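You operate a simulated robot arm through the tools that you are given. There is no shell and no other tool. Be economical: measure what you need, move in short steps, check, and stop when the job is done.

The job below is to be done with a simulated robot arm. You get a single attempt, and the scene is never put back.

JOB
Dose the tube on the grey stand with 2 blue and 2 yellow strokes, then rack it.
Fine: park both spouts; the tube goes into the free hole. Set down upright: rinse tube.

The check looks at the end state, three seconds after you hand in, the way a careful person would. Anything else that was tipped, shoved, dropped, spilled or broken makes it a failure.

ROBOT AND FRAMES
A 6-joint arm with a two-finger parallel gripper, fixed in place. Base frame: the origin is at the foot of the arm, x ahead of it, y to its left, z up; the work surface is at about z = 0. Readings come in mm, degrees, newtons and seconds.
With the tool pointing down near the work surface it reaches from about 120 to 500 mm from the base axis. Its first joint turns from -72.0 to 72.0 degrees. Payload 0.65 kg.
Tool frame: the origin (TCP) lies between the finger pads and is the grasp point; the fingertips stand 25 mm ahead of it; z points along the fingers, y is the line along which they close. The gripper opens to 76 mm. The fingers are 18 mm wide and 10 mm thick; the gripper's body (36 by 78 mm) begins 45 mm behind the TCP.
Orientation is that of the tool frame in the base frame, as a unit quaternion [x, y, z, w]. With the fingers straight down and closing along the base's y, the tool's x points along the base's -x, its y along +y and its z along -z.

CONTROLS
- The arm moves only by the tool send_rows. Its arguments are lists of equal length, an entry for each row: "jaw": the opening in per cent of the stroke, from 0 (shut) to 100 (fully open); "dp": the shift along the tool's x, y, z in mm, a list of three; "dr": the turn, a rotation vector about the tool's x, y, z in degrees, a list of three. In form: {"jaw": [jaw, ...], "dp": [[dx, dy, dz], ...], "dr": [[ax, ay, az], ...]}. A call has 1 to 10 rows; each row shifts and turns the commanded pose from where the row before left it, along the tool's axes as they then stand. Rows are played at 5 a second. More than 50 mm and 8.6 degrees between two rows, or a gripper value outside its range, and nothing of the call is played. A pose out of reach is approached as far as the arm can. The call stops where the force on the tool passes 80 N (or 10 N more than at its start, if that is more) or the arm is blocked; 0.2 s more then pass. The fingers move at their own pace (about 108 mm/s each) and stop on an object; they squeeze with about 34 N. The grip force told is the motor's: it shows also when the fingers shut on nothing. Time passes only in rows, and 0.2 s behind the last, so rows that do not move let the fingers close. The reply holds the time, the measured pose of the TCP, the force on the tool along the base axes, the opening and the grip force, in the units named above and with some noise, with the torque about the TCP (base axes, N m) and any sound that the robot's microphone picked up.
- Cameras (640 x 400 px; columns grow to the right, rows downward): "scene" is fixed at [60.8, 272.7, 419.1]; the picture's right is [-0.73, -0.69, 0.00], its down [-0.29, 0.30, -0.91] and it looks along [0.62, -0.66, -0.42] (base axes); focal length 214 px, centre (320, 200). "wrist" rides on the gripper at [58, 11, -81] in the tool frame; the picture's right is [-0.18, 0.98, 0.00], its down [-0.75, -0.14, -0.64] and it looks along [-0.63, -0.12, 0.77] (tool axes); focal length 243 px, centre (320, 200). There is no depth. A picture from a camera that has moved, and an enlarged one, comes with that camera's place and axes in the base frame and with its lens.
- get_image(camera): a new picture of that camera. The clock stands still meanwhile.
- inspect(camera, box): a new picture of the part [left, top, right, bottom] of that camera's present view, enlarged. The clock stands still meanwhile.
- hand_in(): hands the job in; it is judged then, once.

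Work in short steps. Places have to be worked out from the pictures, the camera data and where the tool is seen: move nearer, look again, correct. Check each grasp and each placing, and mend what went wrong. You have 120 turns and 64 pictures in all, those below and enlarged ones among them. Open the gripper and draw the arm clear of the work before you hand the job in, unless the task says otherwise; then end with one line.

The tools are called after ">>>" as name(argument=value, ...) on one line, values as JSON. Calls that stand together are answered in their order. send_rows: Moves the arm, as the interface text tells. Its arguments: {"type":"object","properties":{"jaw":{"type":"array"},"dp":{"type":"array"},"dr":{"type":"array"}},"required":["jaw","dp","dr"]} The other tools are called the same way: get_image (camera) takes a picture; inspect (camera, box) takes an enlarged picture of a part of a camera's view; hand_in () hands the job in.

At the start:

```text
clock: 0.0
tool_pos: [239.5, -1.7, 383.9]
tcp_rot: [0.001, 1.0, 0.0, 0.001]
contact_force: [-0.7, 0.2, -0.6]
torque: [0.01, 0.01, 0.02]
gripper_width: 76.2
finger_force: 0.1
```

scene: 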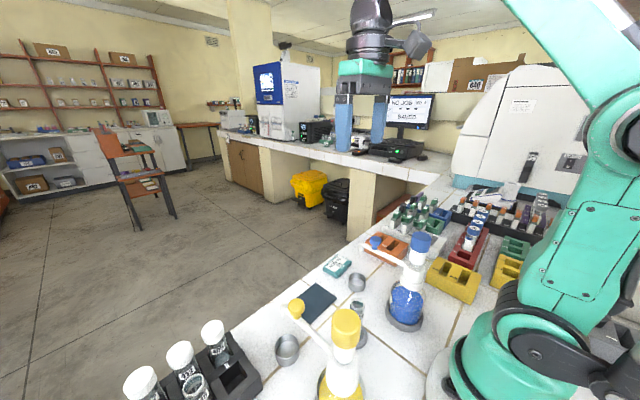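
wrist: 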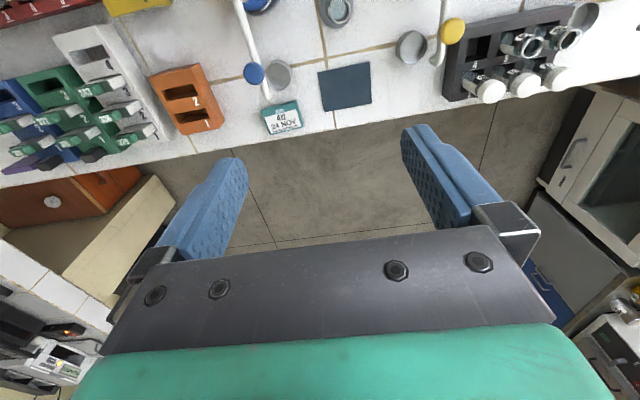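

I start by enlarging the working area to identify the dispensers, stand, tube, rack and parking cups.

>>> inspect(camera="scene", box=[240, 220, 460, 400])

>>> inspect(camera="scene", box=[110, 300, 310, 400])

>>> inspect(camera="wrist", box=[220, 0, 620, 150])

```text
2.22 times, centred on (350, 310) of scene
camera zoom: at [60.8, 272.7, 419.1], right [-0.73, -0.69, 0.0], down [-0.29, 0.3, -0.91], along [0.62, -0.66, -0.42], focal length 477 px, centre (253, -44)
```

zoom: 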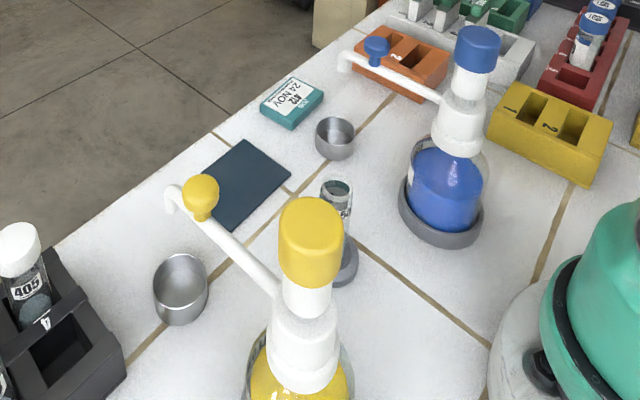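

```text
3.20 times, centred on (210, 350) of scene
camera zoom: at [60.8, 272.7, 419.1], right [-0.73, -0.69, 0.0], down [-0.29, 0.3, -0.91], along [0.62, -0.66, -0.42], focal length 686 px, centre (672, -280)
```

zoom: 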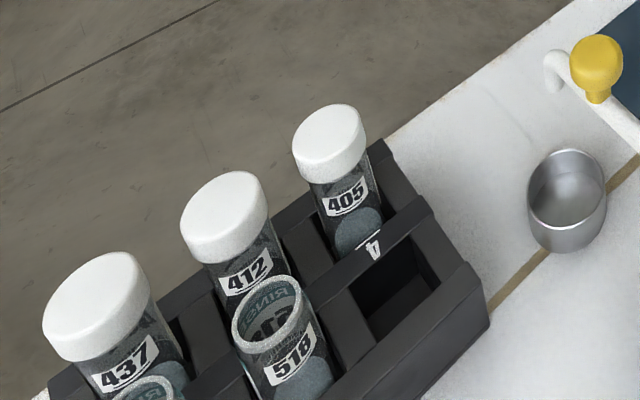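

```text
1.60 times, centred on (420, 75) of wrist
camera zoom: at [181.1, 7.8, 463.1], right [0.19, 0.98, 0.0], down [0.75, -0.14, 0.64], along [0.63, -0.12, -0.76], focal length 388 px, centre (160, 400)
```

zoom: 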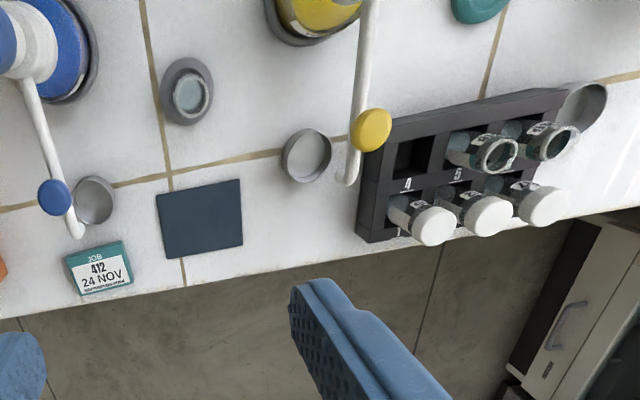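

The layout is: blue pump near (143,-90), yellow pump near (153,130), the stand with its tube near (200,29), and the rack at the left. I move the wrist camera over for a closer look at the rack and the yellow side.

>>> send_rows(jaw=[100, 100, 100, 100], dp=[[15, 35, 0], [15, 35, 0], [15, 35, 0], [10, 35, 0]], dr=[[0, 0, 0], [0, 0, 0], [0, 0, 0], [0, 0, 0]])

>>> get_image(camera="wrist")

>>> inspect(camera="wrist", box=[220, 0, 520, 188])

```text
clock: 1.0
tool_pos: [184.7, 137.8, 382.3]
tcp_rot: [0.0, 1.0, 0.0, 0.001]
contact_force: [0.2, 0.3, -0.2]
torque: [0.04, 0.02, -0.02]
gripper_width: 76.1
finger_force: 0.1
```

```text
58 pictures are left
camera wrist: at [126.0, 147.8, 463.2], right [0.19, 0.98, 0.0], down [0.75, -0.14, 0.64], along [0.63, -0.12, -0.76], focal length 243 px, centre (320, 200)
```

wrist: 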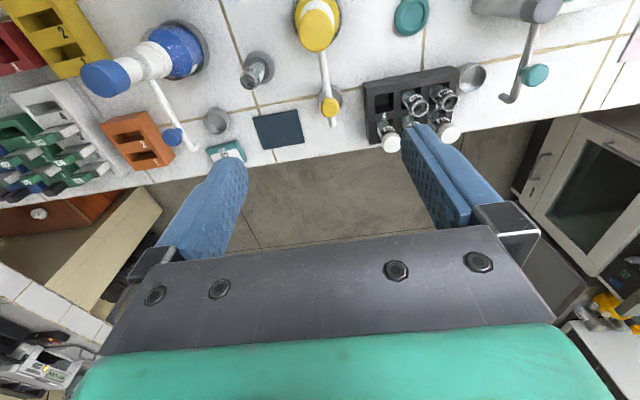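

```text
2.13 times, centred on (370, 94) of wrist
camera zoom: at [126.0, 147.8, 463.2], right [0.19, 0.98, 0.0], down [0.75, -0.14, 0.64], along [0.63, -0.12, -0.76], focal length 516 px, centre (214, 426)
```

zoom: 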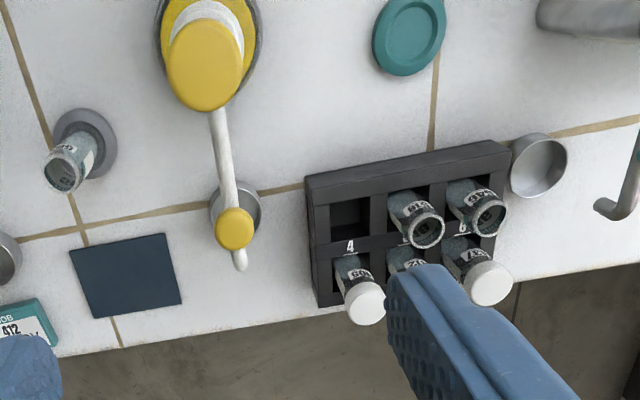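

The rack's free hole is the near-row one at the yellow side. I check the labels on the stand tube and on the open rack tubes.

>>> inspect(camera="scene", box=[325, 280, 385, 340])

>>> inspect(camera="wrist", box=[230, 40, 290, 100])

>>> inspect(camera="scene", box=[110, 310, 270, 400])

>>> inspect(camera="wrist", box=[350, 50, 470, 150])

```text
6.67 times, centred on (355, 310) of scene
camera zoom: at [60.8, 272.6, 419.1], right [-0.73, -0.69, 0.0], down [-0.29, 0.3, -0.91], along [0.62, -0.66, -0.42], focal length 1430 px, centre (87, -533)
```

zoom: 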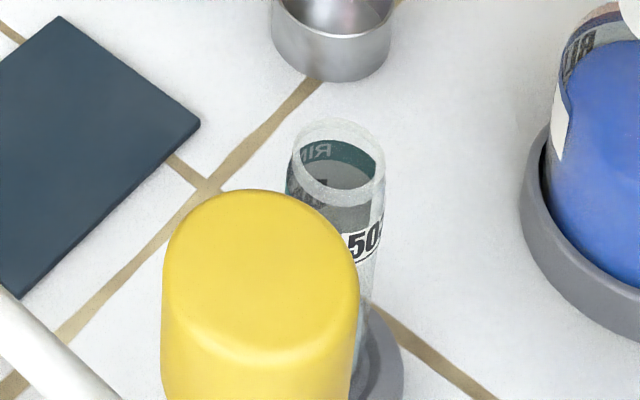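

```text
6.67 times, centred on (260, 70) of wrist
camera zoom: at [126.0, 147.8, 463.2], right [0.19, 0.98, 0.0], down [0.75, -0.14, 0.64], along [0.63, -0.12, -0.76], focal length 1618 px, centre (720, 1067)
```

zoom: 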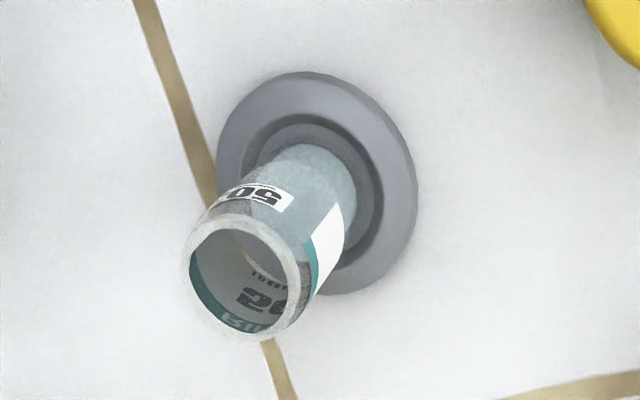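

```text
4.00 times, centred on (190, 355) of scene
camera zoom: at [60.8, 272.6, 419.1], right [-0.73, -0.69, 0.0], down [-0.29, 0.3, -0.91], along [0.62, -0.66, -0.42], focal length 858 px, centre (840, -420)
```

zoom: 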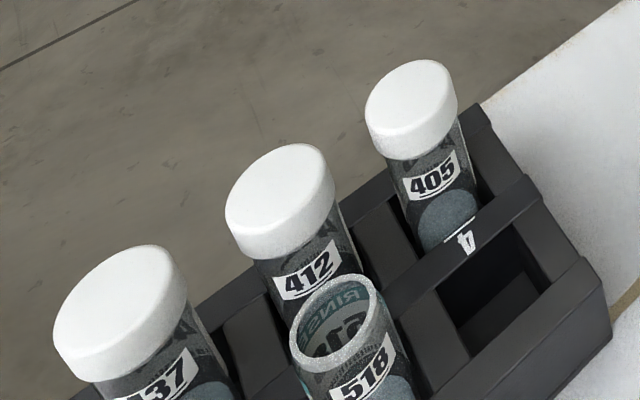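

```text
4.00 times, centred on (410, 100) of wrist
camera zoom: at [126.0, 147.8, 463.2], right [0.19, 0.98, 0.0], down [0.75, -0.14, 0.64], along [0.63, -0.12, -0.76], focal length 970 px, centre (-40, 600)
```

zoom: 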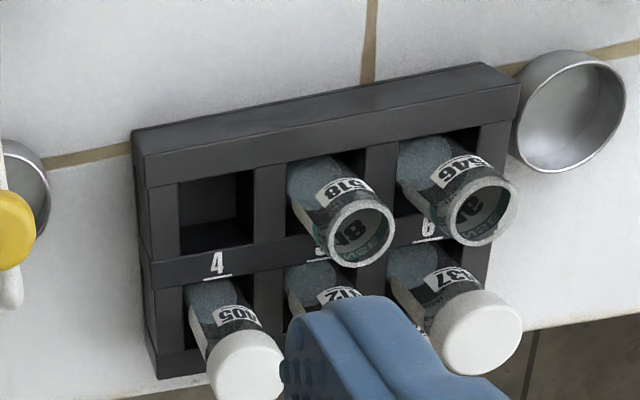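

The stand tube's rim is near (197,31) at z≈97. The yellow knob is near (234,140,148), about 85 mm from its pump axis at (149,137), and the spout reaches the stand by swinging about -65°. I move above the yellow knob, half open, to refine its position.

>>> send_rows(jaw=[80, 60, 60, 60], dp=[[-25, 0, 40], [-25, 2, 40], [0, 0, 40], [0, 0, 40]], dr=[[0, 0, 0], [0, 0, 0], [0, 0, 0], [0, 0, 0]])

>>> get_image(camera="wrist")

>>> get_image(camera="scene")

```text
clock: 2.0
tool_pos: [237.7, 138.8, 222.0]
tcp_rot: [0.001, 1.0, 0.001, 0.002]
contact_force: [1.0, 0.1, -0.4]
torque: [-0.02, -0.03, -0.05]
gripper_width: 45.6
finger_force: 0.0
```

```text
52 pictures are left
camera wrist: at [178.8, 148.9, 301.9], right [0.19, 0.98, 0.0], down [0.75, -0.14, 0.64], along [0.63, -0.12, -0.76], focal length 243 px, centre (320, 200)
```

wrist: 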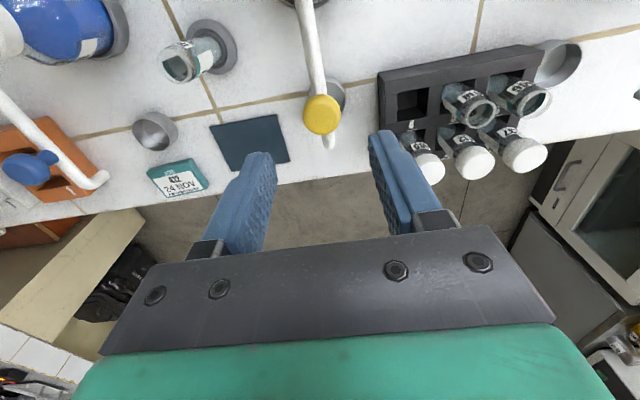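

```text
51 pictures are left
```

scene: 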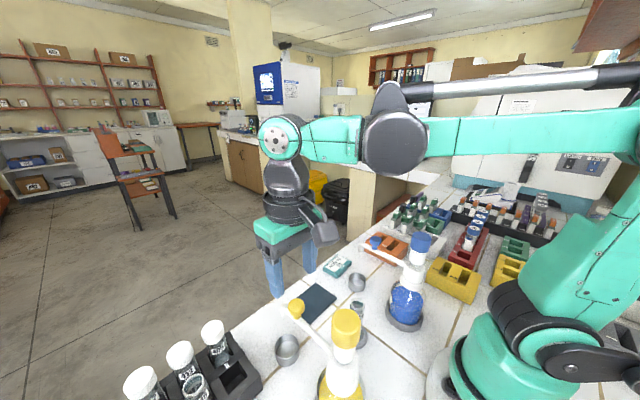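

The knob is confirmed at about (236,139.5) with its top near z≈150, directly between the open fingers. I descend so the fingertips straddle it and close.

>>> send_rows(jaw=[60, 60, 60, 0, 0, 0], dp=[[1, 0, 30], [0, 1, 20], [0, 0, 12], [0, 0, 0], [0, 0, 0], [0, 0, 0]], dr=[[0, 0, 0], [0, 0, 0], [0, 0, 0], [0, 0, 0], [0, 0, 0], [0, 0, 0]])

>>> get_image(camera="wrist")

>>> inspect(camera="scene", box=[220, 220, 420, 400])

```text
clock: 3.4
tool_pos: [234.8, 140.7, 161.1]
tcp_rot: [0.001, 1.0, -0.001, 0.0]
contact_force: [-1.8, -7.8, -7.9]
torque: [-0.14, 0.06, 0.09]
gripper_width: 23.2
finger_force: 39.5
```

```text
50 pictures are left
camera wrist: at [176.4, 150.7, 241.1], right [0.19, 0.98, 0.0], down [0.75, -0.14, 0.64], along [0.63, -0.12, -0.76], focal length 243 px, centre (320, 200)
```

wrist: 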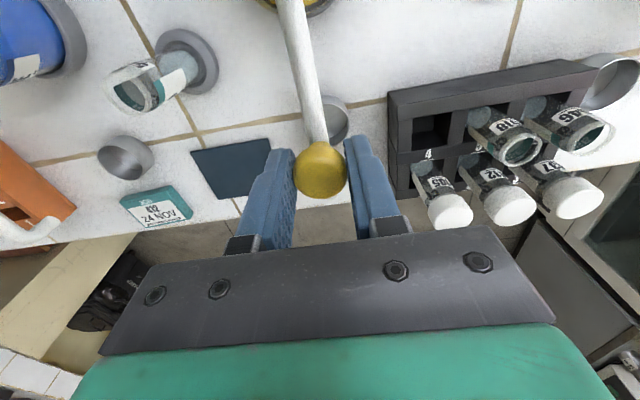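

```text
2.22 times, centred on (320, 310) of scene
camera zoom: at [60.9, 272.7, 419.1], right [-0.73, -0.69, 0.0], down [-0.29, 0.3, -0.91], along [0.62, -0.66, -0.42], focal length 477 px, centre (320, -44)
```

zoom: 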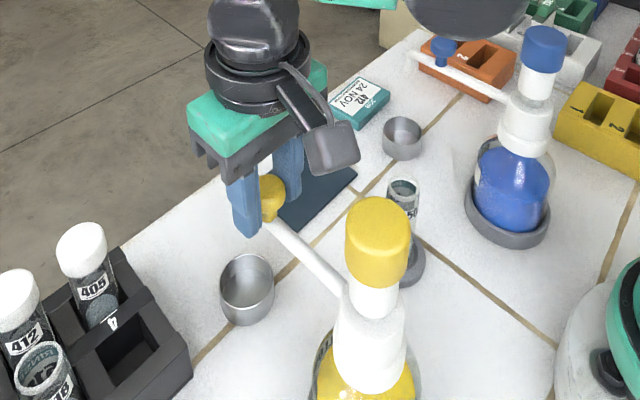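

The knob is held (23 mm). I start the swing clockwise about the pump axis, two 8° steps first, watching the force.

>>> send_rows(jaw=[0, 0, 0], dp=[[0.84, -11.97, 0], [0.84, -11.97, 0], [0, 0, 0]], dr=[[0, 0, 8], [0, 0, 8], [0, 0, 0]])

```text
clock: 4.2
tool_pos: [232.3, 116.1, 161.2]
tcp_rot: [0.141, 0.99, 0.0, 0.002]
contact_force: [14.5, -1.4, 5.2]
torque: [-0.09, -0.63, -0.2]
gripper_width: 23.0
finger_force: 39.5
```

The spout follows, with 14 N pushing outward, so my arc runs slightly inside. I continue with a small outward correction.

>>> send_rows(jaw=[0, 0, 0, 0], dp=[[-0.3, -11.97, 0], [0.4, -11.97, 0], [0.84, -11.97, 0], [0, 0, 0]], dr=[[0, 0, 8], [0, 0, 8], [0, 0, 8], [0, 0, 0]])

>>> get_image(camera="wrist")

>>> inspect(camera="scene", box=[220, 220, 420, 400])

```text
clock: 5.2
tool_pos: [214.6, 84.3, 160.8]
tcp_rot: [0.342, 0.94, 0.0, -0.001]
contact_force: [-15.3, 14.0, 27.5]
torque: [0.27, 0.28, 0.0]
gripper_width: 23.3
finger_force: 39.6
```

```text
48 pictures are left
camera wrist: at [177.0, 129.7, 240.7], right [0.77, 0.63, 0.0], down [0.49, -0.59, 0.64], along [0.41, -0.5, -0.77], focal length 243 px, centre (320, 200)
```

wrist: 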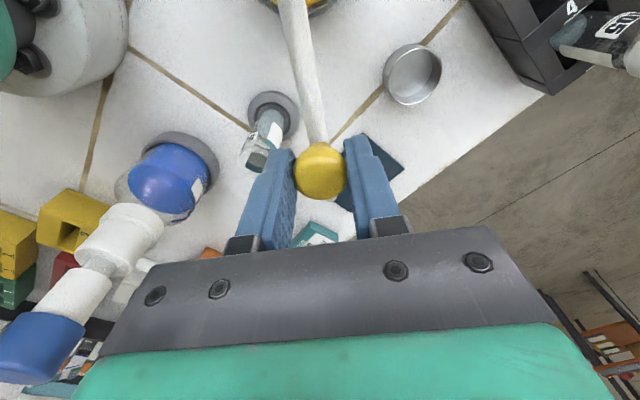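

```text
2.22 times, centred on (320, 310) of scene
camera zoom: at [60.8, 272.7, 419.1], right [-0.73, -0.69, 0.0], down [-0.29, 0.3, -0.91], along [0.62, -0.66, -0.42], focal length 477 px, centre (320, -44)
```

zoom: 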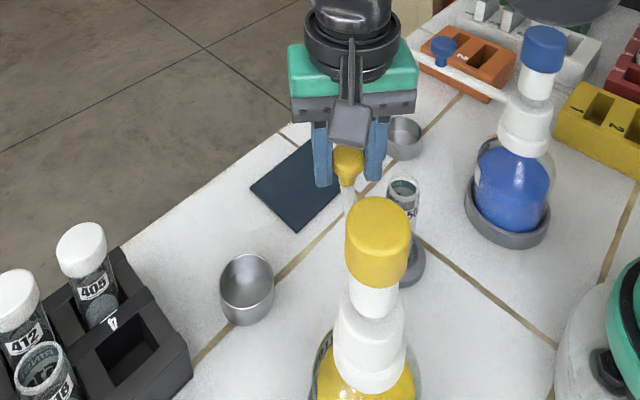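

The arc fits R≈86 about (149,139.5), and the stand is at about -65°. I complete the remaining 25° with a slight inward correction.

>>> send_rows(jaw=[0, 0, 0, 0], dp=[[1.8, -12.4, 0], [1.1, -12.4, 0], [0.9, -12.4, 0], [0, 0, 0]], dr=[[0, 0, 8.35], [0, 0, 8.35], [0, 0, 8.35], [0, 0, 0]])

>>> get_image(camera="wrist")

>>> inspect(camera="scene", box=[270, 240, 430, 350])

```text
clock: 6.2
tool_pos: [185.9, 62.7, 160.7]
tcp_rot: [0.539, 0.842, 0.0, 0.002]
contact_force: [1.3, -1.6, -35.2]
torque: [-0.02, -0.01, 0.02]
gripper_width: 23.1
finger_force: 39.8
```

```text
46 pictures are left
camera wrist: at [170.9, 119.5, 241.4], right [0.97, 0.24, 0.0], down [0.19, -0.74, 0.65], along [0.16, -0.63, -0.76], focal length 243 px, centre (320, 200)
```

wrist: 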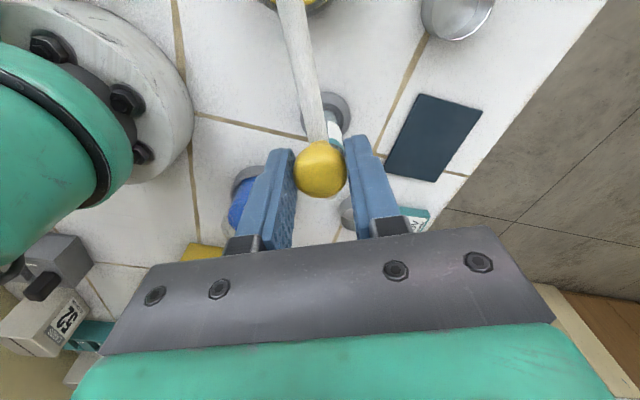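

```text
3.64 times, centred on (350, 295) of scene
camera zoom: at [60.9, 272.7, 419.1], right [-0.73, -0.69, 0.0], down [-0.29, 0.3, -0.91], along [0.62, -0.66, -0.42], focal length 780 px, centre (211, -146)
```

zoom: 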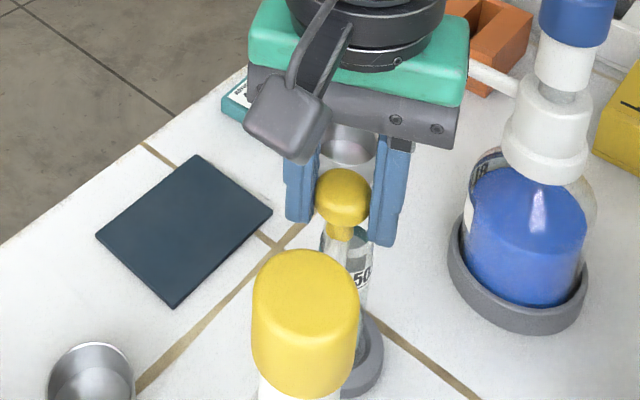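

The spout now points at the stand. I open, rise clear, and check the tip against the tube mouth.

>>> send_rows(jaw=[60, 60, 60, 60, 60], dp=[[0, 0, 0], [0, 0, 0], [0, 0, -30], [0, 0, -35], [0, 0, -35]], dr=[[0, 0, 0], [0, 0, 0], [0, 0, 0], [0, 0, 0], [0, 0, 0]])

>>> inspect(camera="wrist", box=[250, 0, 410, 150])

>>> inspect(camera="scene", box=[310, 250, 400, 330])

```text
clock: 7.4
tool_pos: [185.7, 63.4, 263.4]
tcp_rot: [0.537, 0.843, 0.001, 0.001]
contact_force: [0.5, 0.4, -0.3]
torque: [0.03, 0.0, 0.0]
gripper_width: 45.4
finger_force: 0.1
```

```text
2.67 times, centred on (330, 75) of wrist
camera zoom: at [170.1, 119.6, 343.1], right [0.97, 0.25, 0.0], down [0.19, -0.74, 0.64], along [0.16, -0.62, -0.77], focal length 647 px, centre (293, 533)
```

zoom: 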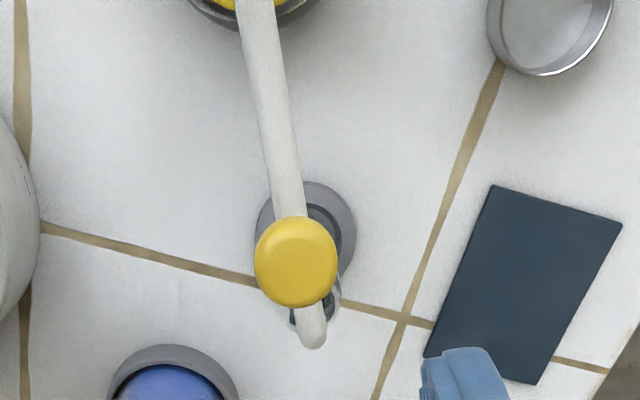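

```text
5.00 times, centred on (355, 290) of scene
camera zoom: at [60.8, 272.7, 419.1], right [-0.73, -0.69, 0.0], down [-0.29, 0.3, -0.91], along [0.62, -0.66, -0.42], focal length 1072 px, centre (145, -250)
```

zoom: 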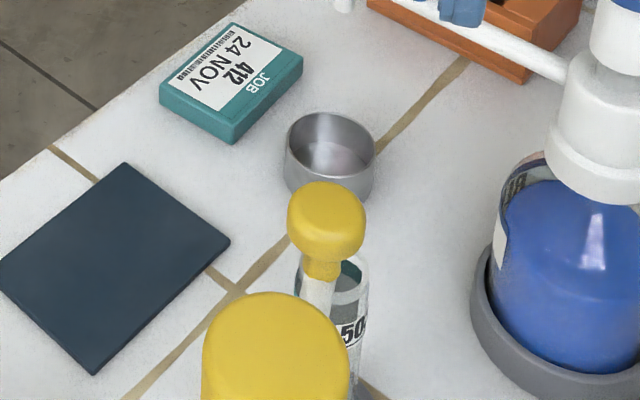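

The tip appears over the mouth within a few millimetres. I yaw back to straight and look from the side to confirm, closing the jaws for pressing.

>>> send_rows(jaw=[30, 0, 0, 0, 0, 0, 0, 0, 0], dp=[[0, 0, 0], [0, 0, 0], [0, 0, 0], [0, 0, 0], [0, 0, 0], [0, 0, 0], [0, 0, 0], [0, 0, 0], [-30, 0, 0]], dr=[[0, 0, -8.1], [0, 0, -8.1], [0, 0, -8.1], [0, 0, -8.1], [0, 0, -8.1], [0, 0, -8.1], [0, 0, -8.1], [0, 0, -8.1], [0, 0, 0]])

>>> inspect(camera="wrist", box=[140, 0, 400, 160])

```text
clock: 9.4
tool_pos: [215.3, 62.2, 260.1]
tcp_rot: [0.002, 1.0, 0.0, 0.0]
contact_force: [0.3, -0.1, -0.6]
torque: [0.01, 0.0, 0.03]
gripper_width: 0.0
finger_force: 23.5
```

```text
2.46 times, centred on (270, 80) of wrist
camera zoom: at [156.9, 72.5, 340.9], right [0.19, 0.98, 0.0], down [0.75, -0.14, 0.64], along [0.63, -0.12, -0.76], focal length 597 px, centre (443, 495)
```

zoom: 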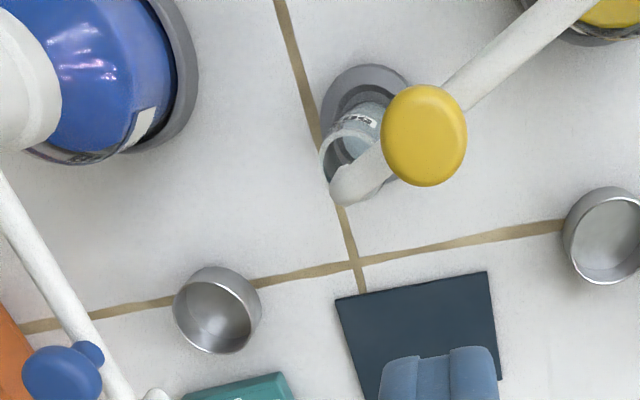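

The tip sits over the mouth near (198.5,32), matching the rim centre at (198,33). I move above the yellow head at (149,139.5) and check alignment.

>>> send_rows(jaw=[0, 0, 0, 0], dp=[[22, 25, -10], [22, 26, 0], [22, 26, 0], [0, 0, 0]], dr=[[0, 0, 0], [0, 0, 0], [0, 0, 0], [0, 0, 0]])

>>> get_image(camera="wrist")

>>> inspect(camera="scene", box=[260, 240, 420, 400])

```text
clock: 10.4
tool_pos: [150.5, 140.7, 272.1]
tcp_rot: [0.003, 1.0, 0.0, 0.002]
contact_force: [0.0, 0.1, 0.1]
torque: [0.0, 0.0, 0.01]
gripper_width: 0.3
finger_force: 23.9
```

```text
41 pictures are left
camera wrist: at [91.5, 151.3, 352.3], right [0.19, 0.98, 0.0], down [0.75, -0.15, 0.64], along [0.63, -0.12, -0.76], focal length 243 px, centre (320, 200)
```

wrist: 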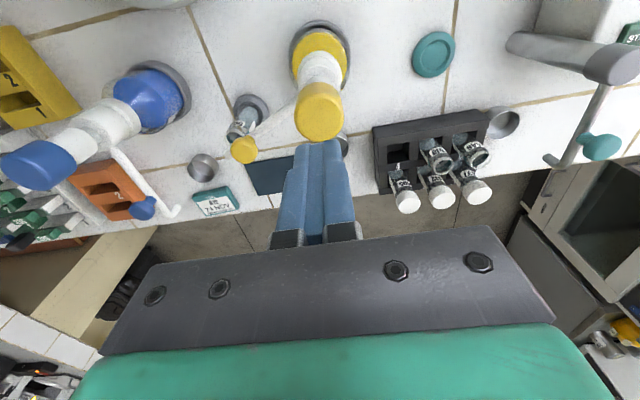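

```text
2.50 times, centred on (340, 320) of scene
camera zoom: at [60.8, 272.7, 419.1], right [-0.73, -0.69, 0.0], down [-0.29, 0.3, -0.91], along [0.62, -0.66, -0.42], focal length 536 px, centre (270, -100)
```

zoom: 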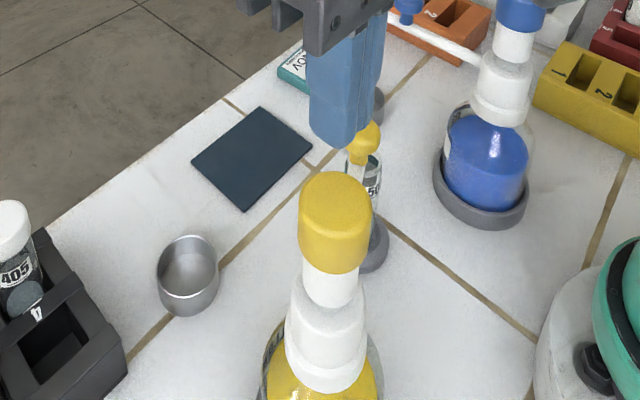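

The head top projects to (150,139) at z≈200, under the fingertips. I descend to just above it, then make gentle contact.

>>> send_rows(jaw=[0, 0, 0, 0], dp=[[1, -1, 20], [0, 0, 18], [0, 0, 5], [0, 0, 0]], dr=[[0, 0, 0], [0, 0, 0], [0, 0, 0], [0, 0, 0]])

>>> inspect(camera="scene", box=[260, 240, 420, 400])

```text
clock: 11.4
tool_pos: [148.9, 139.6, 228.3]
tcp_rot: [0.002, 1.0, 0.0, 0.001]
contact_force: [-0.9, 1.5, 2.3]
torque: [0.07, 0.01, -0.03]
gripper_width: 0.0
finger_force: 23.4
```

```text
2.50 times, centred on (340, 320) of scene
camera zoom: at [60.8, 272.7, 419.1], right [-0.73, -0.69, 0.0], down [-0.29, 0.3, -0.91], along [0.62, -0.66, -0.42], focal length 536 px, centre (270, -100)
```

zoom: 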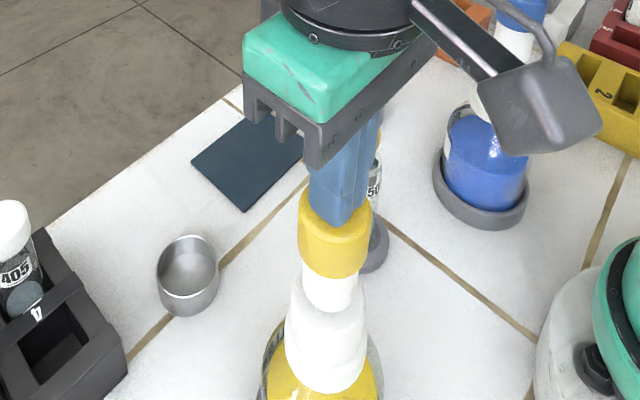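

Light contact is made at TCP z≈228. I press down 12 mm to learn the spring and sound.

>>> send_rows(jaw=[0, 0, 0, 0], dp=[[0, 0, 4], [0, 0, 4], [0, 0, 4], [0, 0, 0]], dr=[[0, 0, 0], [0, 0, 0], [0, 0, 0], [0, 0, 0]])

```text
clock: 12.4
tool_pos: [148.1, 139.2, 214.4]
tcp_rot: [0.003, 1.0, 0.0, 0.001]
contact_force: [3.2, 2.5, 6.0]
torque: [0.04, -0.02, -0.02]
gripper_width: 0.2
finger_force: 24.3
heard: click
```

A click sounded at about 12 mm with only 6 N. I press a little further to see whether this is the bottom of the stroke.

>>> send_rows(jaw=[0, 0, 0], dp=[[0, 0, 2], [0, 0, 2], [0, 0, 0]], dr=[[0, 0, 0], [0, 0, 0], [0, 0, 0]])

>>> inspect(camera="scene", box=[260, 240, 420, 400])

```text
clock: 13.2
tool_pos: [148.0, 138.9, 212.6]
tcp_rot: [0.002, 1.0, 0.001, 0.001]
contact_force: [-1.5, -0.2, 43.5]
torque: [0.02, 0.08, -0.03]
gripper_width: 0.1
finger_force: 23.8
```

```text
2.50 times, centred on (340, 320) of scene
camera zoom: at [60.8, 272.6, 419.2], right [-0.73, -0.69, 0.0], down [-0.29, 0.3, -0.91], along [0.62, -0.66, -0.42], focal length 536 px, centre (270, -100)
```

zoom: 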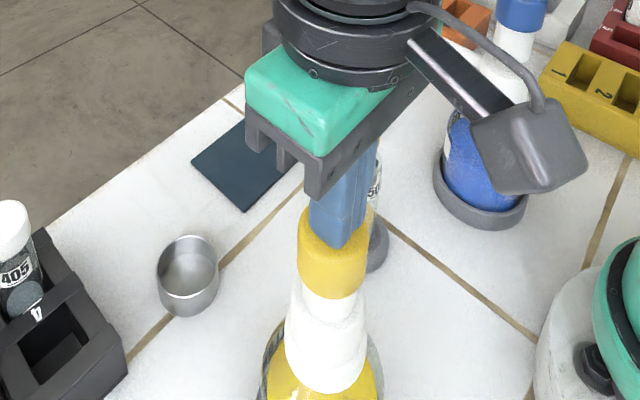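

The bottom is at z≈213 (43 N), so the click marked the stroke's end. I lift fully off so the head refills, and check the tube for liquid.

>>> send_rows(jaw=[0, 0, 0, 0, 0], dp=[[0, 0, -8], [0, 0, -8], [0, 0, -8], [0, 0, 0], [0, 0, 0]], dr=[[0, 0, 0], [0, 0, 0], [0, 0, 0], [0, 0, 0], [0, 0, 0]])

>>> inspect(camera="scene", box=[300, 250, 400, 350])

>>> inspect(camera="wrist", box=[200, 50, 290, 170])

```text
clock: 14.4
tool_pos: [149.0, 139.0, 236.1]
tcp_rot: [0.002, 1.0, 0.001, 0.002]
contact_force: [-1.3, 0.1, 0.4]
torque: [0.02, -0.01, -0.03]
gripper_width: 0.1
finger_force: 23.9
```

```text
4.00 times, centred on (350, 300) of scene
camera zoom: at [60.8, 272.7, 419.1], right [-0.73, -0.69, 0.0], down [-0.29, 0.3, -0.91], along [0.62, -0.66, -0.42], focal length 858 px, centre (200, -200)
```

zoom: 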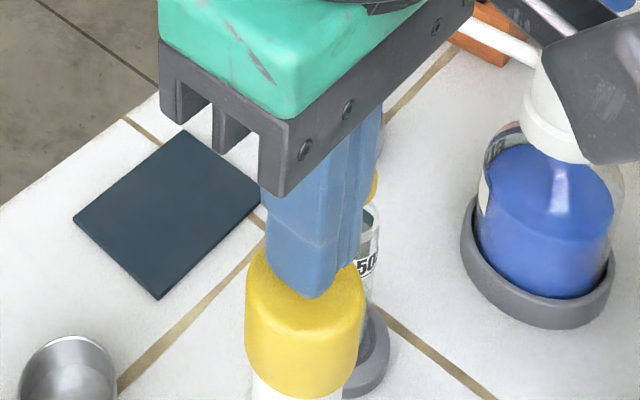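

```text
3.33 times, centred on (245, 110) of wrist
camera zoom: at [90.5, 149.4, 315.8], right [0.19, 0.98, 0.0], down [0.75, -0.14, 0.64], along [0.63, -0.12, -0.76], focal length 809 px, centre (570, 500)
```

zoom: 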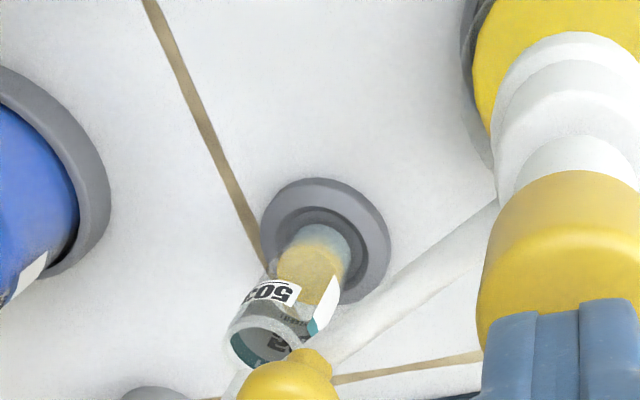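

Yellow is now visible in tube 503 with nothing spilled, so one stroke landed. I do the second full stroke and lift off.

>>> send_rows(jaw=[0, 0, 0, 0, 0, 0, 0], dp=[[0, 0, 8], [0, 0, 4], [0, 0, 4], [0, 0, 4], [0, 0, 3], [0, 0, 0], [0, 0, 0]], dr=[[0, 0, 0], [0, 0, 0], [0, 0, 0], [0, 0, 0], [0, 0, 0], [0, 0, 0], [0, 0, 0]])

```text
clock: 16.0
tool_pos: [150.2, 137.8, 213.4]
tcp_rot: [0.003, 1.0, 0.001, 0.001]
contact_force: [3.6, 9.0, 38.4]
torque: [0.25, -0.03, 0.04]
gripper_width: 0.0
finger_force: 23.2
heard: click
```

The second click was heard and it bottomed at 38 N. I lift off well clear and check.

>>> send_rows(jaw=[0, 0, 0, 0, 0], dp=[[0, 0, -10], [0, 0, -15], [0, 0, -20], [0, 0, -15], [0, 0, 0]], dr=[[0, 0, 0], [0, 0, 0], [0, 0, 0], [0, 0, 0], [0, 0, 0]])

>>> inspect(camera="wrist", box=[200, 50, 360, 170])

```text
clock: 17.2
tool_pos: [149.5, 139.2, 272.8]
tcp_rot: [0.002, 1.0, 0.0, 0.0]
contact_force: [0.2, 0.8, -0.3]
torque: [0.03, -0.02, -0.05]
gripper_width: 0.0
finger_force: 23.7
```

```text
3.33 times, centred on (280, 110) of wrist
camera zoom: at [89.4, 150.1, 352.7], right [0.19, 0.98, 0.0], down [0.75, -0.14, 0.64], along [0.63, -0.12, -0.76], focal length 809 px, centre (453, 500)
```

zoom: 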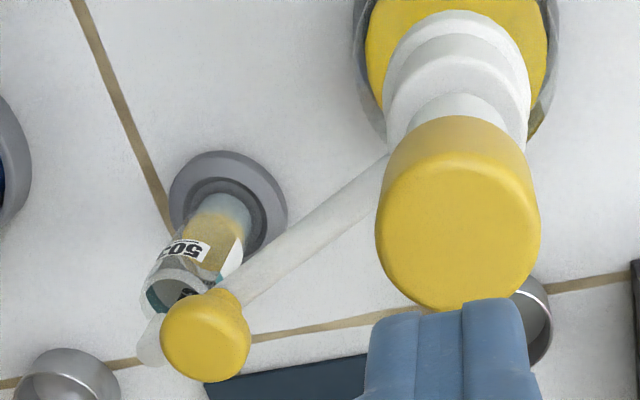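

Two yellow strokes are in. I return to the yellow knob at (186,62.7), yawed to the spout's direction, with the jaws open.

>>> send_rows(jaw=[0, 0, 60, 60, 60, 60, 60, 60, 60, 60], dp=[[-18.2, -38, 0], [-18.2, -38.4, 0], [0, 0, 0], [0, 0, 0], [0, 0, 0], [0, 0, 0], [0, 0, 0], [0, 0, 0], [0, 0, 0], [0, 0, 0]], dr=[[0, 0, 0], [0, 0, 0], [0, 0, 8.1], [0, 0, 8.1], [0, 0, 8.1], [0, 0, 8.1], [0, 0, 8.1], [0, 0, 8.1], [0, 0, 8.1], [0, 0, 8.1]])

>>> get_image(camera="wrist")

```text
clock: 19.4
tool_pos: [183.3, 62.0, 273.8]
tcp_rot: [0.539, 0.842, 0.0, 0.002]
contact_force: [-0.4, 0.1, 0.7]
torque: [0.01, 0.01, 0.0]
gripper_width: 45.4
finger_force: 0.0
```

```text
34 pictures are left
camera wrist: at [169.6, 119.3, 353.3], right [0.97, 0.24, 0.0], down [0.19, -0.74, 0.64], along [0.16, -0.62, -0.77], focal length 243 px, centre (320, 200)
```

wrist: 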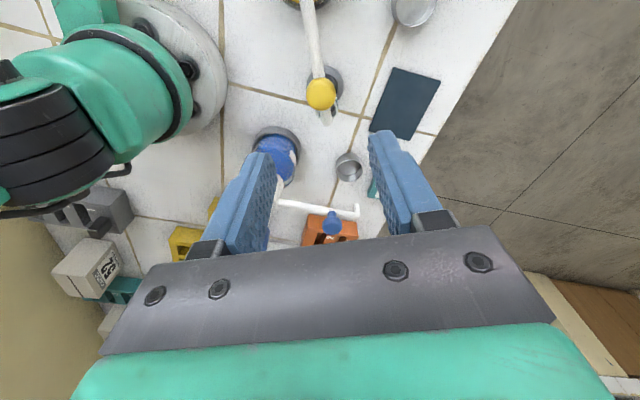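

I align the last 2 mm and descend onto the knob to grip it.

>>> send_rows(jaw=[60, 60, 60, 60, 0, 0, 0], dp=[[-0.3, 2.2, 40], [0, 0, 40], [0, 0, 20], [0, 0, 12.5], [0, 0, 0], [0, 0, 0], [0, 0, 0]], dr=[[0, 0, 0], [0, 0, 0], [0, 0, 0], [0, 0, 0], [0, 0, 0], [0, 0, 0], [0, 0, 0]])

```text
clock: 21.0
tool_pos: [185.5, 62.5, 159.6]
tcp_rot: [0.538, 0.843, 0.0, 0.0]
contact_force: [-0.5, 0.8, -7.6]
torque: [0.02, 0.01, 0.0]
gripper_width: 23.3
finger_force: 39.5
```

The knob is gripped (23.3 mm). I swing it back counter-clockwise 65° to its parked place over its cup.

>>> send_rows(jaw=[0, 0, 0, 0, 0, 0, 0, 0, 0], dp=[[0.86, 12.15, 0], [0.86, 12.15, 0], [0.86, 12.15, 0], [0.86, 12.15, 0], [0.86, 12.15, 0], [0.86, 12.15, 0], [0.86, 12.15, 0], [0.86, 12.15, 0], [0, 0, 0]], dr=[[0, 0, -8.15], [0, 0, -8.15], [0, 0, -8.15], [0, 0, -8.15], [0, 0, -8.15], [0, 0, -8.15], [0, 0, -8.15], [0, 0, -8.15], [0, 0, 0]])

```text
clock: 23.0
tool_pos: [235.7, 140.5, 158.9]
tcp_rot: [-0.001, 1.0, -0.002, -0.002]
contact_force: [-26.1, -7.0, 2.3]
torque: [-0.1, 0.29, 0.05]
gripper_width: 23.4
finger_force: 39.8
```

The knob is back at its starting spot (235.7,140.5). I release, rise and move towards the blue side to look.

>>> send_rows(jaw=[60, 60, 60, 60, 60, 60, 60, 60, 60], dp=[[0, 0, 0], [0, 0, 0], [0, 0, -35], [0, 0, -35], [0, 0, -40], [0, -45, 0], [0, -45, 0], [0, -45, 0], [0, -45, 0]], dr=[[0, 0, 0], [0, 0, 0], [0, 0, 0], [0, 0, 0], [0, 0, 0], [0, 0, 0], [0, 0, 0], [0, 0, 0], [0, 0, 0]])

>>> get_image(camera="wrist")

>>> inspect(camera="scene", box=[250, 220, 450, 400])

```text
clock: 25.0
tool_pos: [236.8, -36.1, 270.3]
tcp_rot: [-0.001, 1.0, 0.0, 0.001]
contact_force: [-0.5, -0.6, -0.3]
torque: [-0.02, 0.01, -0.01]
gripper_width: 45.5
finger_force: 0.0
```

```text
33 pictures are left
camera wrist: at [177.3, -27.0, 350.4], right [0.18, 0.98, 0.0], down [0.75, -0.14, 0.64], along [0.63, -0.12, -0.76], focal length 243 px, centre (320, 200)
```

wrist: 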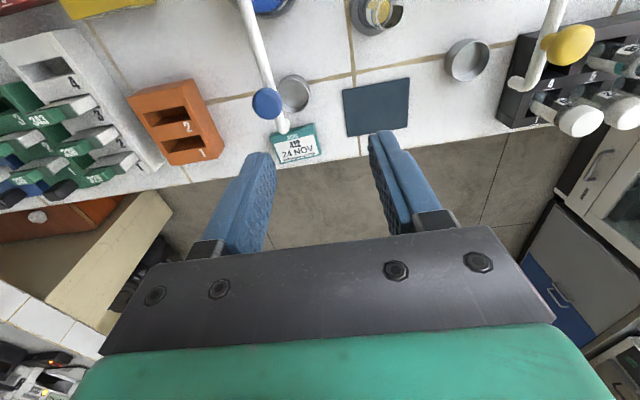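

```text
2.22 times, centred on (350, 310) of scene
camera zoom: at [60.8, 272.7, 419.1], right [-0.73, -0.69, 0.0], down [-0.29, 0.3, -0.91], along [0.62, -0.66, -0.42], focal length 477 px, centre (253, -44)
```

zoom: 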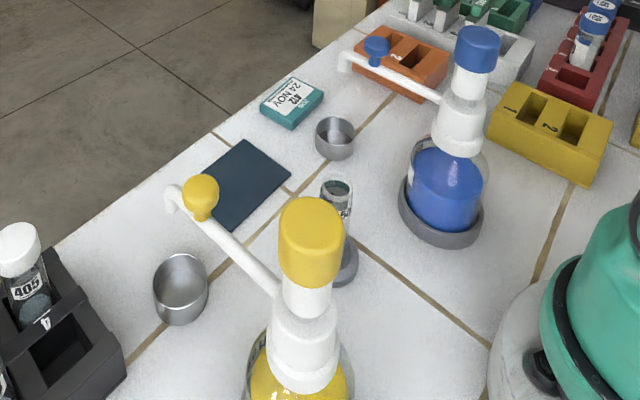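

Yellow is parked as it started, and the blue knob projects to about (235,-81). I move above it and refine.

>>> send_rows(jaw=[60, 60, 60], dp=[[1.5, -45, 10], [0, 0, 40], [0, 0, 0]], dr=[[0, 0, 0], [0, 0, 0], [0, 0, 0]])

>>> get_image(camera="wrist")

```text
clock: 25.8
tool_pos: [234.8, -82.0, 221.4]
tcp_rot: [-0.001, 1.0, 0.0, 0.001]
contact_force: [-0.5, 0.6, 0.3]
torque: [-0.01, -0.02, -0.01]
gripper_width: 45.4
finger_force: 0.0
```

```text
31 pictures are left
camera wrist: at [175.6, -72.0, 300.3], right [0.18, 0.98, 0.0], down [0.75, -0.14, 0.64], along [0.63, -0.12, -0.76], focal length 243 px, centre (320, 200)
```

wrist: 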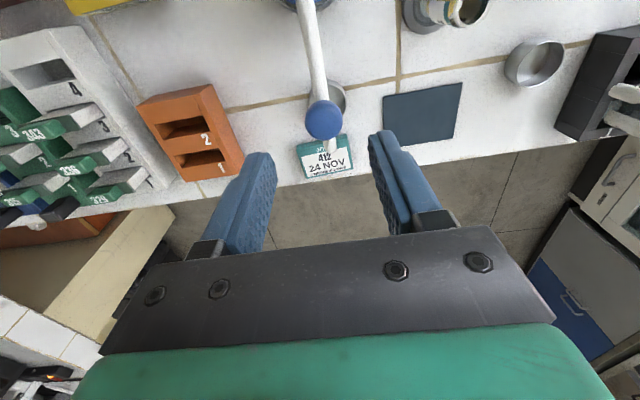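

The knob is about (236,-80.5), effectively centred. I descend and grip it.

>>> send_rows(jaw=[60, 60, 60, 0, 0, 0], dp=[[-0.5, 1.3, 30], [0, 0, 20], [0, 0, 10.5], [0, 0, 0], [0, 0, 0], [0, 0, 0]], dr=[[0, 0, 0], [0, 0, 0], [0, 0, 0], [0, 0, 0], [0, 0, 0], [0, 0, 0]])

>>> get_image(camera="wrist")

```text
clock: 27.2
tool_pos: [234.6, -82.2, 159.5]
tcp_rot: [-0.001, 1.0, 0.001, 0.0]
contact_force: [2.2, 27.2, -2.0]
torque: [0.24, 0.28, -0.21]
gripper_width: 23.0
finger_force: 39.1
```

```text
30 pictures are left
camera wrist: at [176.6, -71.6, 239.4], right [0.18, 0.98, 0.0], down [0.75, -0.14, 0.64], along [0.63, -0.12, -0.76], focal length 243 px, centre (320, 200)
```

wrist: 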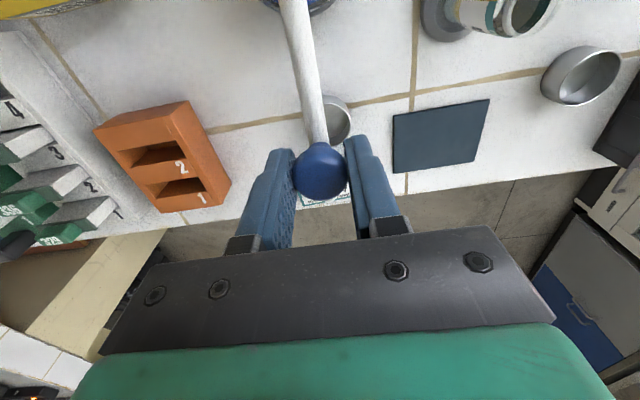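

Gripped, and the spout again lies along +x with the axis near (149,-81.5). I swing it counter-clockwise towards the stand, half way first.

>>> send_rows(jaw=[0, 0, 0, 0, 0], dp=[[0.88, 12.27, 0], [0.88, 12.27, 0], [0.88, 12.27, 0], [0.88, 12.27, 0], [0, 0, 0]], dr=[[0, 0, -8.2], [0, 0, -8.2], [0, 0, -8.2], [0, 0, -8.2], [0, 0, 0]])

```text
clock: 28.4
tool_pos: [222.2, -35.6, 159.3]
tcp_rot: [-0.284, 0.959, 0.0, 0.003]
contact_force: [25.6, 16.7, -15.0]
torque: [0.32, -0.34, -0.01]
gripper_width: 23.1
finger_force: 39.6
```

It follows with about 30 N radially outward, so I add a small outward correction and finish the swing.

>>> send_rows(jaw=[0, 0, 0, 0, 0], dp=[[-0.3, 12.27, 0], [0.7, 12.27, 0], [0.88, 12.27, 0], [0.88, 12.27, 0], [0, 0, 0]], dr=[[0, 0, -8.2], [0, 0, -8.2], [0, 0, -8.2], [0, 0, -8.2], [0, 0, 0]])

>>> get_image(camera="wrist")

>>> inspect(camera="scene", box=[320, 250, 400, 330])

```text
clock: 29.6
tool_pos: [187.2, -3.5, 160.6]
tcp_rot: [-0.543, 0.84, -0.001, 0.0]
contact_force: [-3.9, -10.5, 22.2]
torque: [-0.38, 0.14, 0.08]
gripper_width: 23.0
finger_force: 40.0
```

```text
29 pictures are left
camera wrist: at [151.5, -52.5, 240.4], right [-0.82, 0.57, 0.0], down [0.44, 0.63, 0.64], along [0.37, 0.53, -0.77], focal length 243 px, centre (320, 200)
```

wrist: 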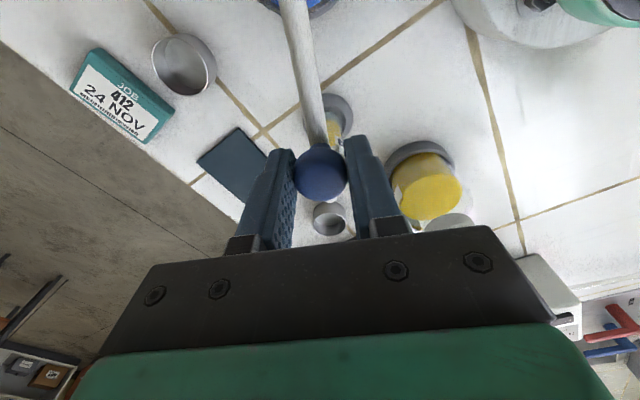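

```text
5.00 times, centred on (360, 290) of scene
camera zoom: at [60.8, 272.7, 419.1], right [-0.73, -0.69, 0.0], down [-0.29, 0.3, -0.91], along [0.62, -0.66, -0.42], focal length 1072 px, centre (120, -250)
```

zoom: 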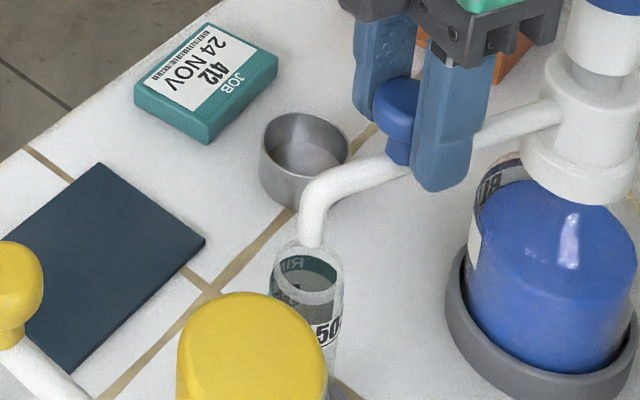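

The tip looks over or just short of the mouth. I release, rise and verify from above.

>>> send_rows(jaw=[60, 60, 60, 60, 60], dp=[[0, 0, 0], [0, 0, 0], [0, 0, -30], [0, 0, -35], [0, 0, -35]], dr=[[0, 0, 0], [0, 0, 0], [0, 0, 0], [0, 0, 0], [0, 0, 0]])

>>> inspect(camera="wrist", box=[260, 50, 400, 150])

```text
clock: 30.8
tool_pos: [187.5, -2.4, 260.2]
tcp_rot: [-0.543, 0.84, -0.001, 0.0]
contact_force: [0.2, 0.2, -0.6]
torque: [-0.02, 0.0, 0.01]
gripper_width: 45.8
finger_force: 0.0
```

```text
4.00 times, centred on (330, 100) of wrist
camera zoom: at [153.7, -52.0, 340.7], right [-0.82, 0.57, 0.0], down [0.44, 0.63, 0.64], along [0.37, 0.53, -0.77], focal length 970 px, centre (280, 600)
```

zoom: 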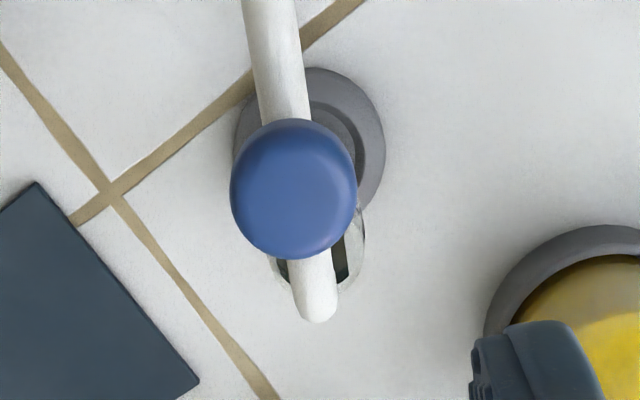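

Laterally and radially it matches the yellow case that worked. I yaw back, close the jaws, and take a side view before pressing.

>>> send_rows(jaw=[30, 0, 0, 0, 0, 0, 0, 0, 0], dp=[[0, 0, 0], [0, 0, 0], [0, 0, 0], [0, 0, 0], [0, 0, 0], [0, 0, 0], [0, 0, 0], [0, 0, 0], [0, 0, 0]], dr=[[0, 0, 8.2], [0, 0, 8.2], [0, 0, 8.2], [0, 0, 8.2], [0, 0, 8.2], [0, 0, 8.2], [0, 0, 8.2], [0, 0, 8.2], [0, 0, 0]])

>>> inspect(camera="wrist", box=[280, 20, 440, 140])

>>> inspect(camera="scene", box=[330, 260, 390, 320])

```text
clock: 32.8
tool_pos: [185.5, -4.0, 259.0]
tcp_rot: [0.0, 1.0, -0.001, 0.001]
contact_force: [-0.2, 0.2, 0.0]
torque: [0.01, 0.05, 0.0]
gripper_width: 0.1
finger_force: 23.4
```

```text
3.33 times, centred on (360, 80) of wrist
camera zoom: at [127.2, 6.8, 339.7], right [0.18, 0.98, 0.0], down [0.75, -0.14, 0.64], along [0.63, -0.12, -0.76], focal length 809 px, centre (187, 600)
```

zoom: 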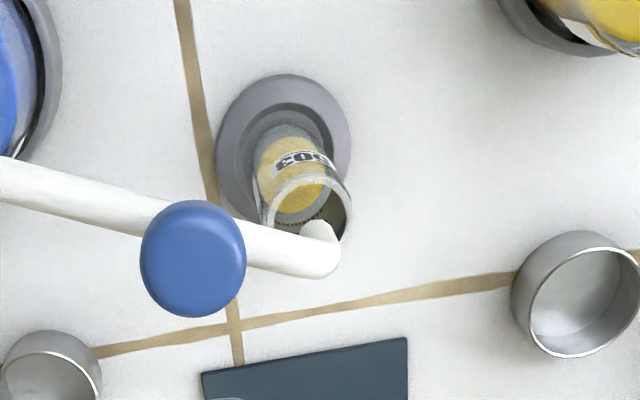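

```text
6.67 times, centred on (360, 290) of scene
camera zoom: at [60.8, 272.7, 419.1], right [-0.73, -0.69, 0.0], down [-0.29, 0.3, -0.91], along [0.62, -0.66, -0.42], focal length 1430 px, centre (53, -400)
```

zoom: 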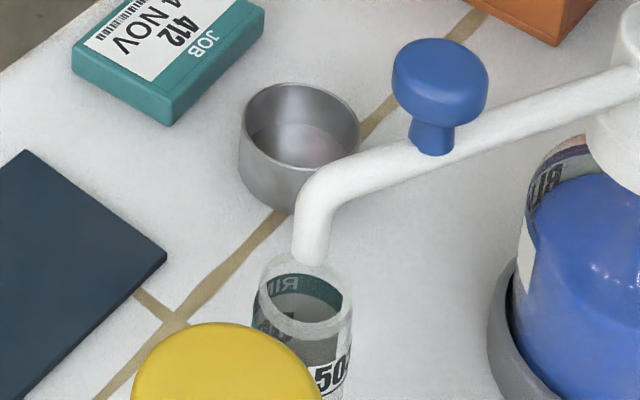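

The nozzle end projects inside the rim and drops to its centre. I move over the blue head at about (149,-82) and check alignment.

>>> send_rows(jaw=[0, 0, 0, 0], dp=[[0, 0, -13], [18, -39, 0], [18, -39, 0], [0, 0, 0]], dr=[[0, 0, 0], [0, 0, 0], [0, 0, 0], [0, 0, 0]])

>>> get_image(camera="wrist")

```text
clock: 33.8
tool_pos: [152.1, -81.6, 275.6]
tcp_rot: [-0.001, 1.0, -0.001, 0.001]
contact_force: [0.0, 0.0, -0.3]
torque: [-0.01, 0.02, 0.01]
gripper_width: 0.0
finger_force: 23.6
```

```text
24 pictures are left
camera wrist: at [92.4, -71.2, 356.2], right [0.18, 0.98, 0.0], down [0.75, -0.14, 0.64], along [0.63, -0.12, -0.76], focal length 243 px, centre (320, 200)
```

wrist: 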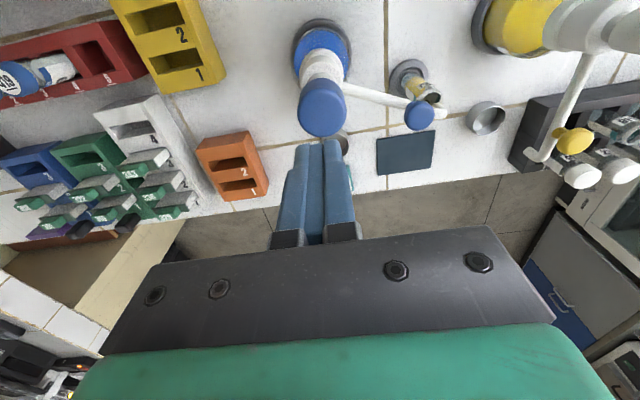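

The head is at (149,-81). I descend to touch and do the first full blue stroke.

>>> send_rows(jaw=[0, 0, 0, 0, 0, 0, 0, 0, 0], dp=[[2, 0.5, 20], [0, 0, 20], [0, 0, 8], [0, 0, 4], [0, 0, 4], [0, 0, 4], [0, 0, 2.5], [0, 0, 0], [0, 0, 0]], dr=[[0, 0, 0], [0, 0, 0], [0, 0, 0], [0, 0, 0], [0, 0, 0], [0, 0, 0], [0, 0, 0], [0, 0, 0], [0, 0, 0]])

```text
clock: 35.8
tool_pos: [148.0, -80.0, 210.7]
tcp_rot: [-0.001, 1.0, 0.0, 0.0]
contact_force: [-11.0, 10.6, 64.7]
torque: [0.28, 0.29, 0.01]
gripper_width: 0.0
finger_force: 23.4
heard: click
```

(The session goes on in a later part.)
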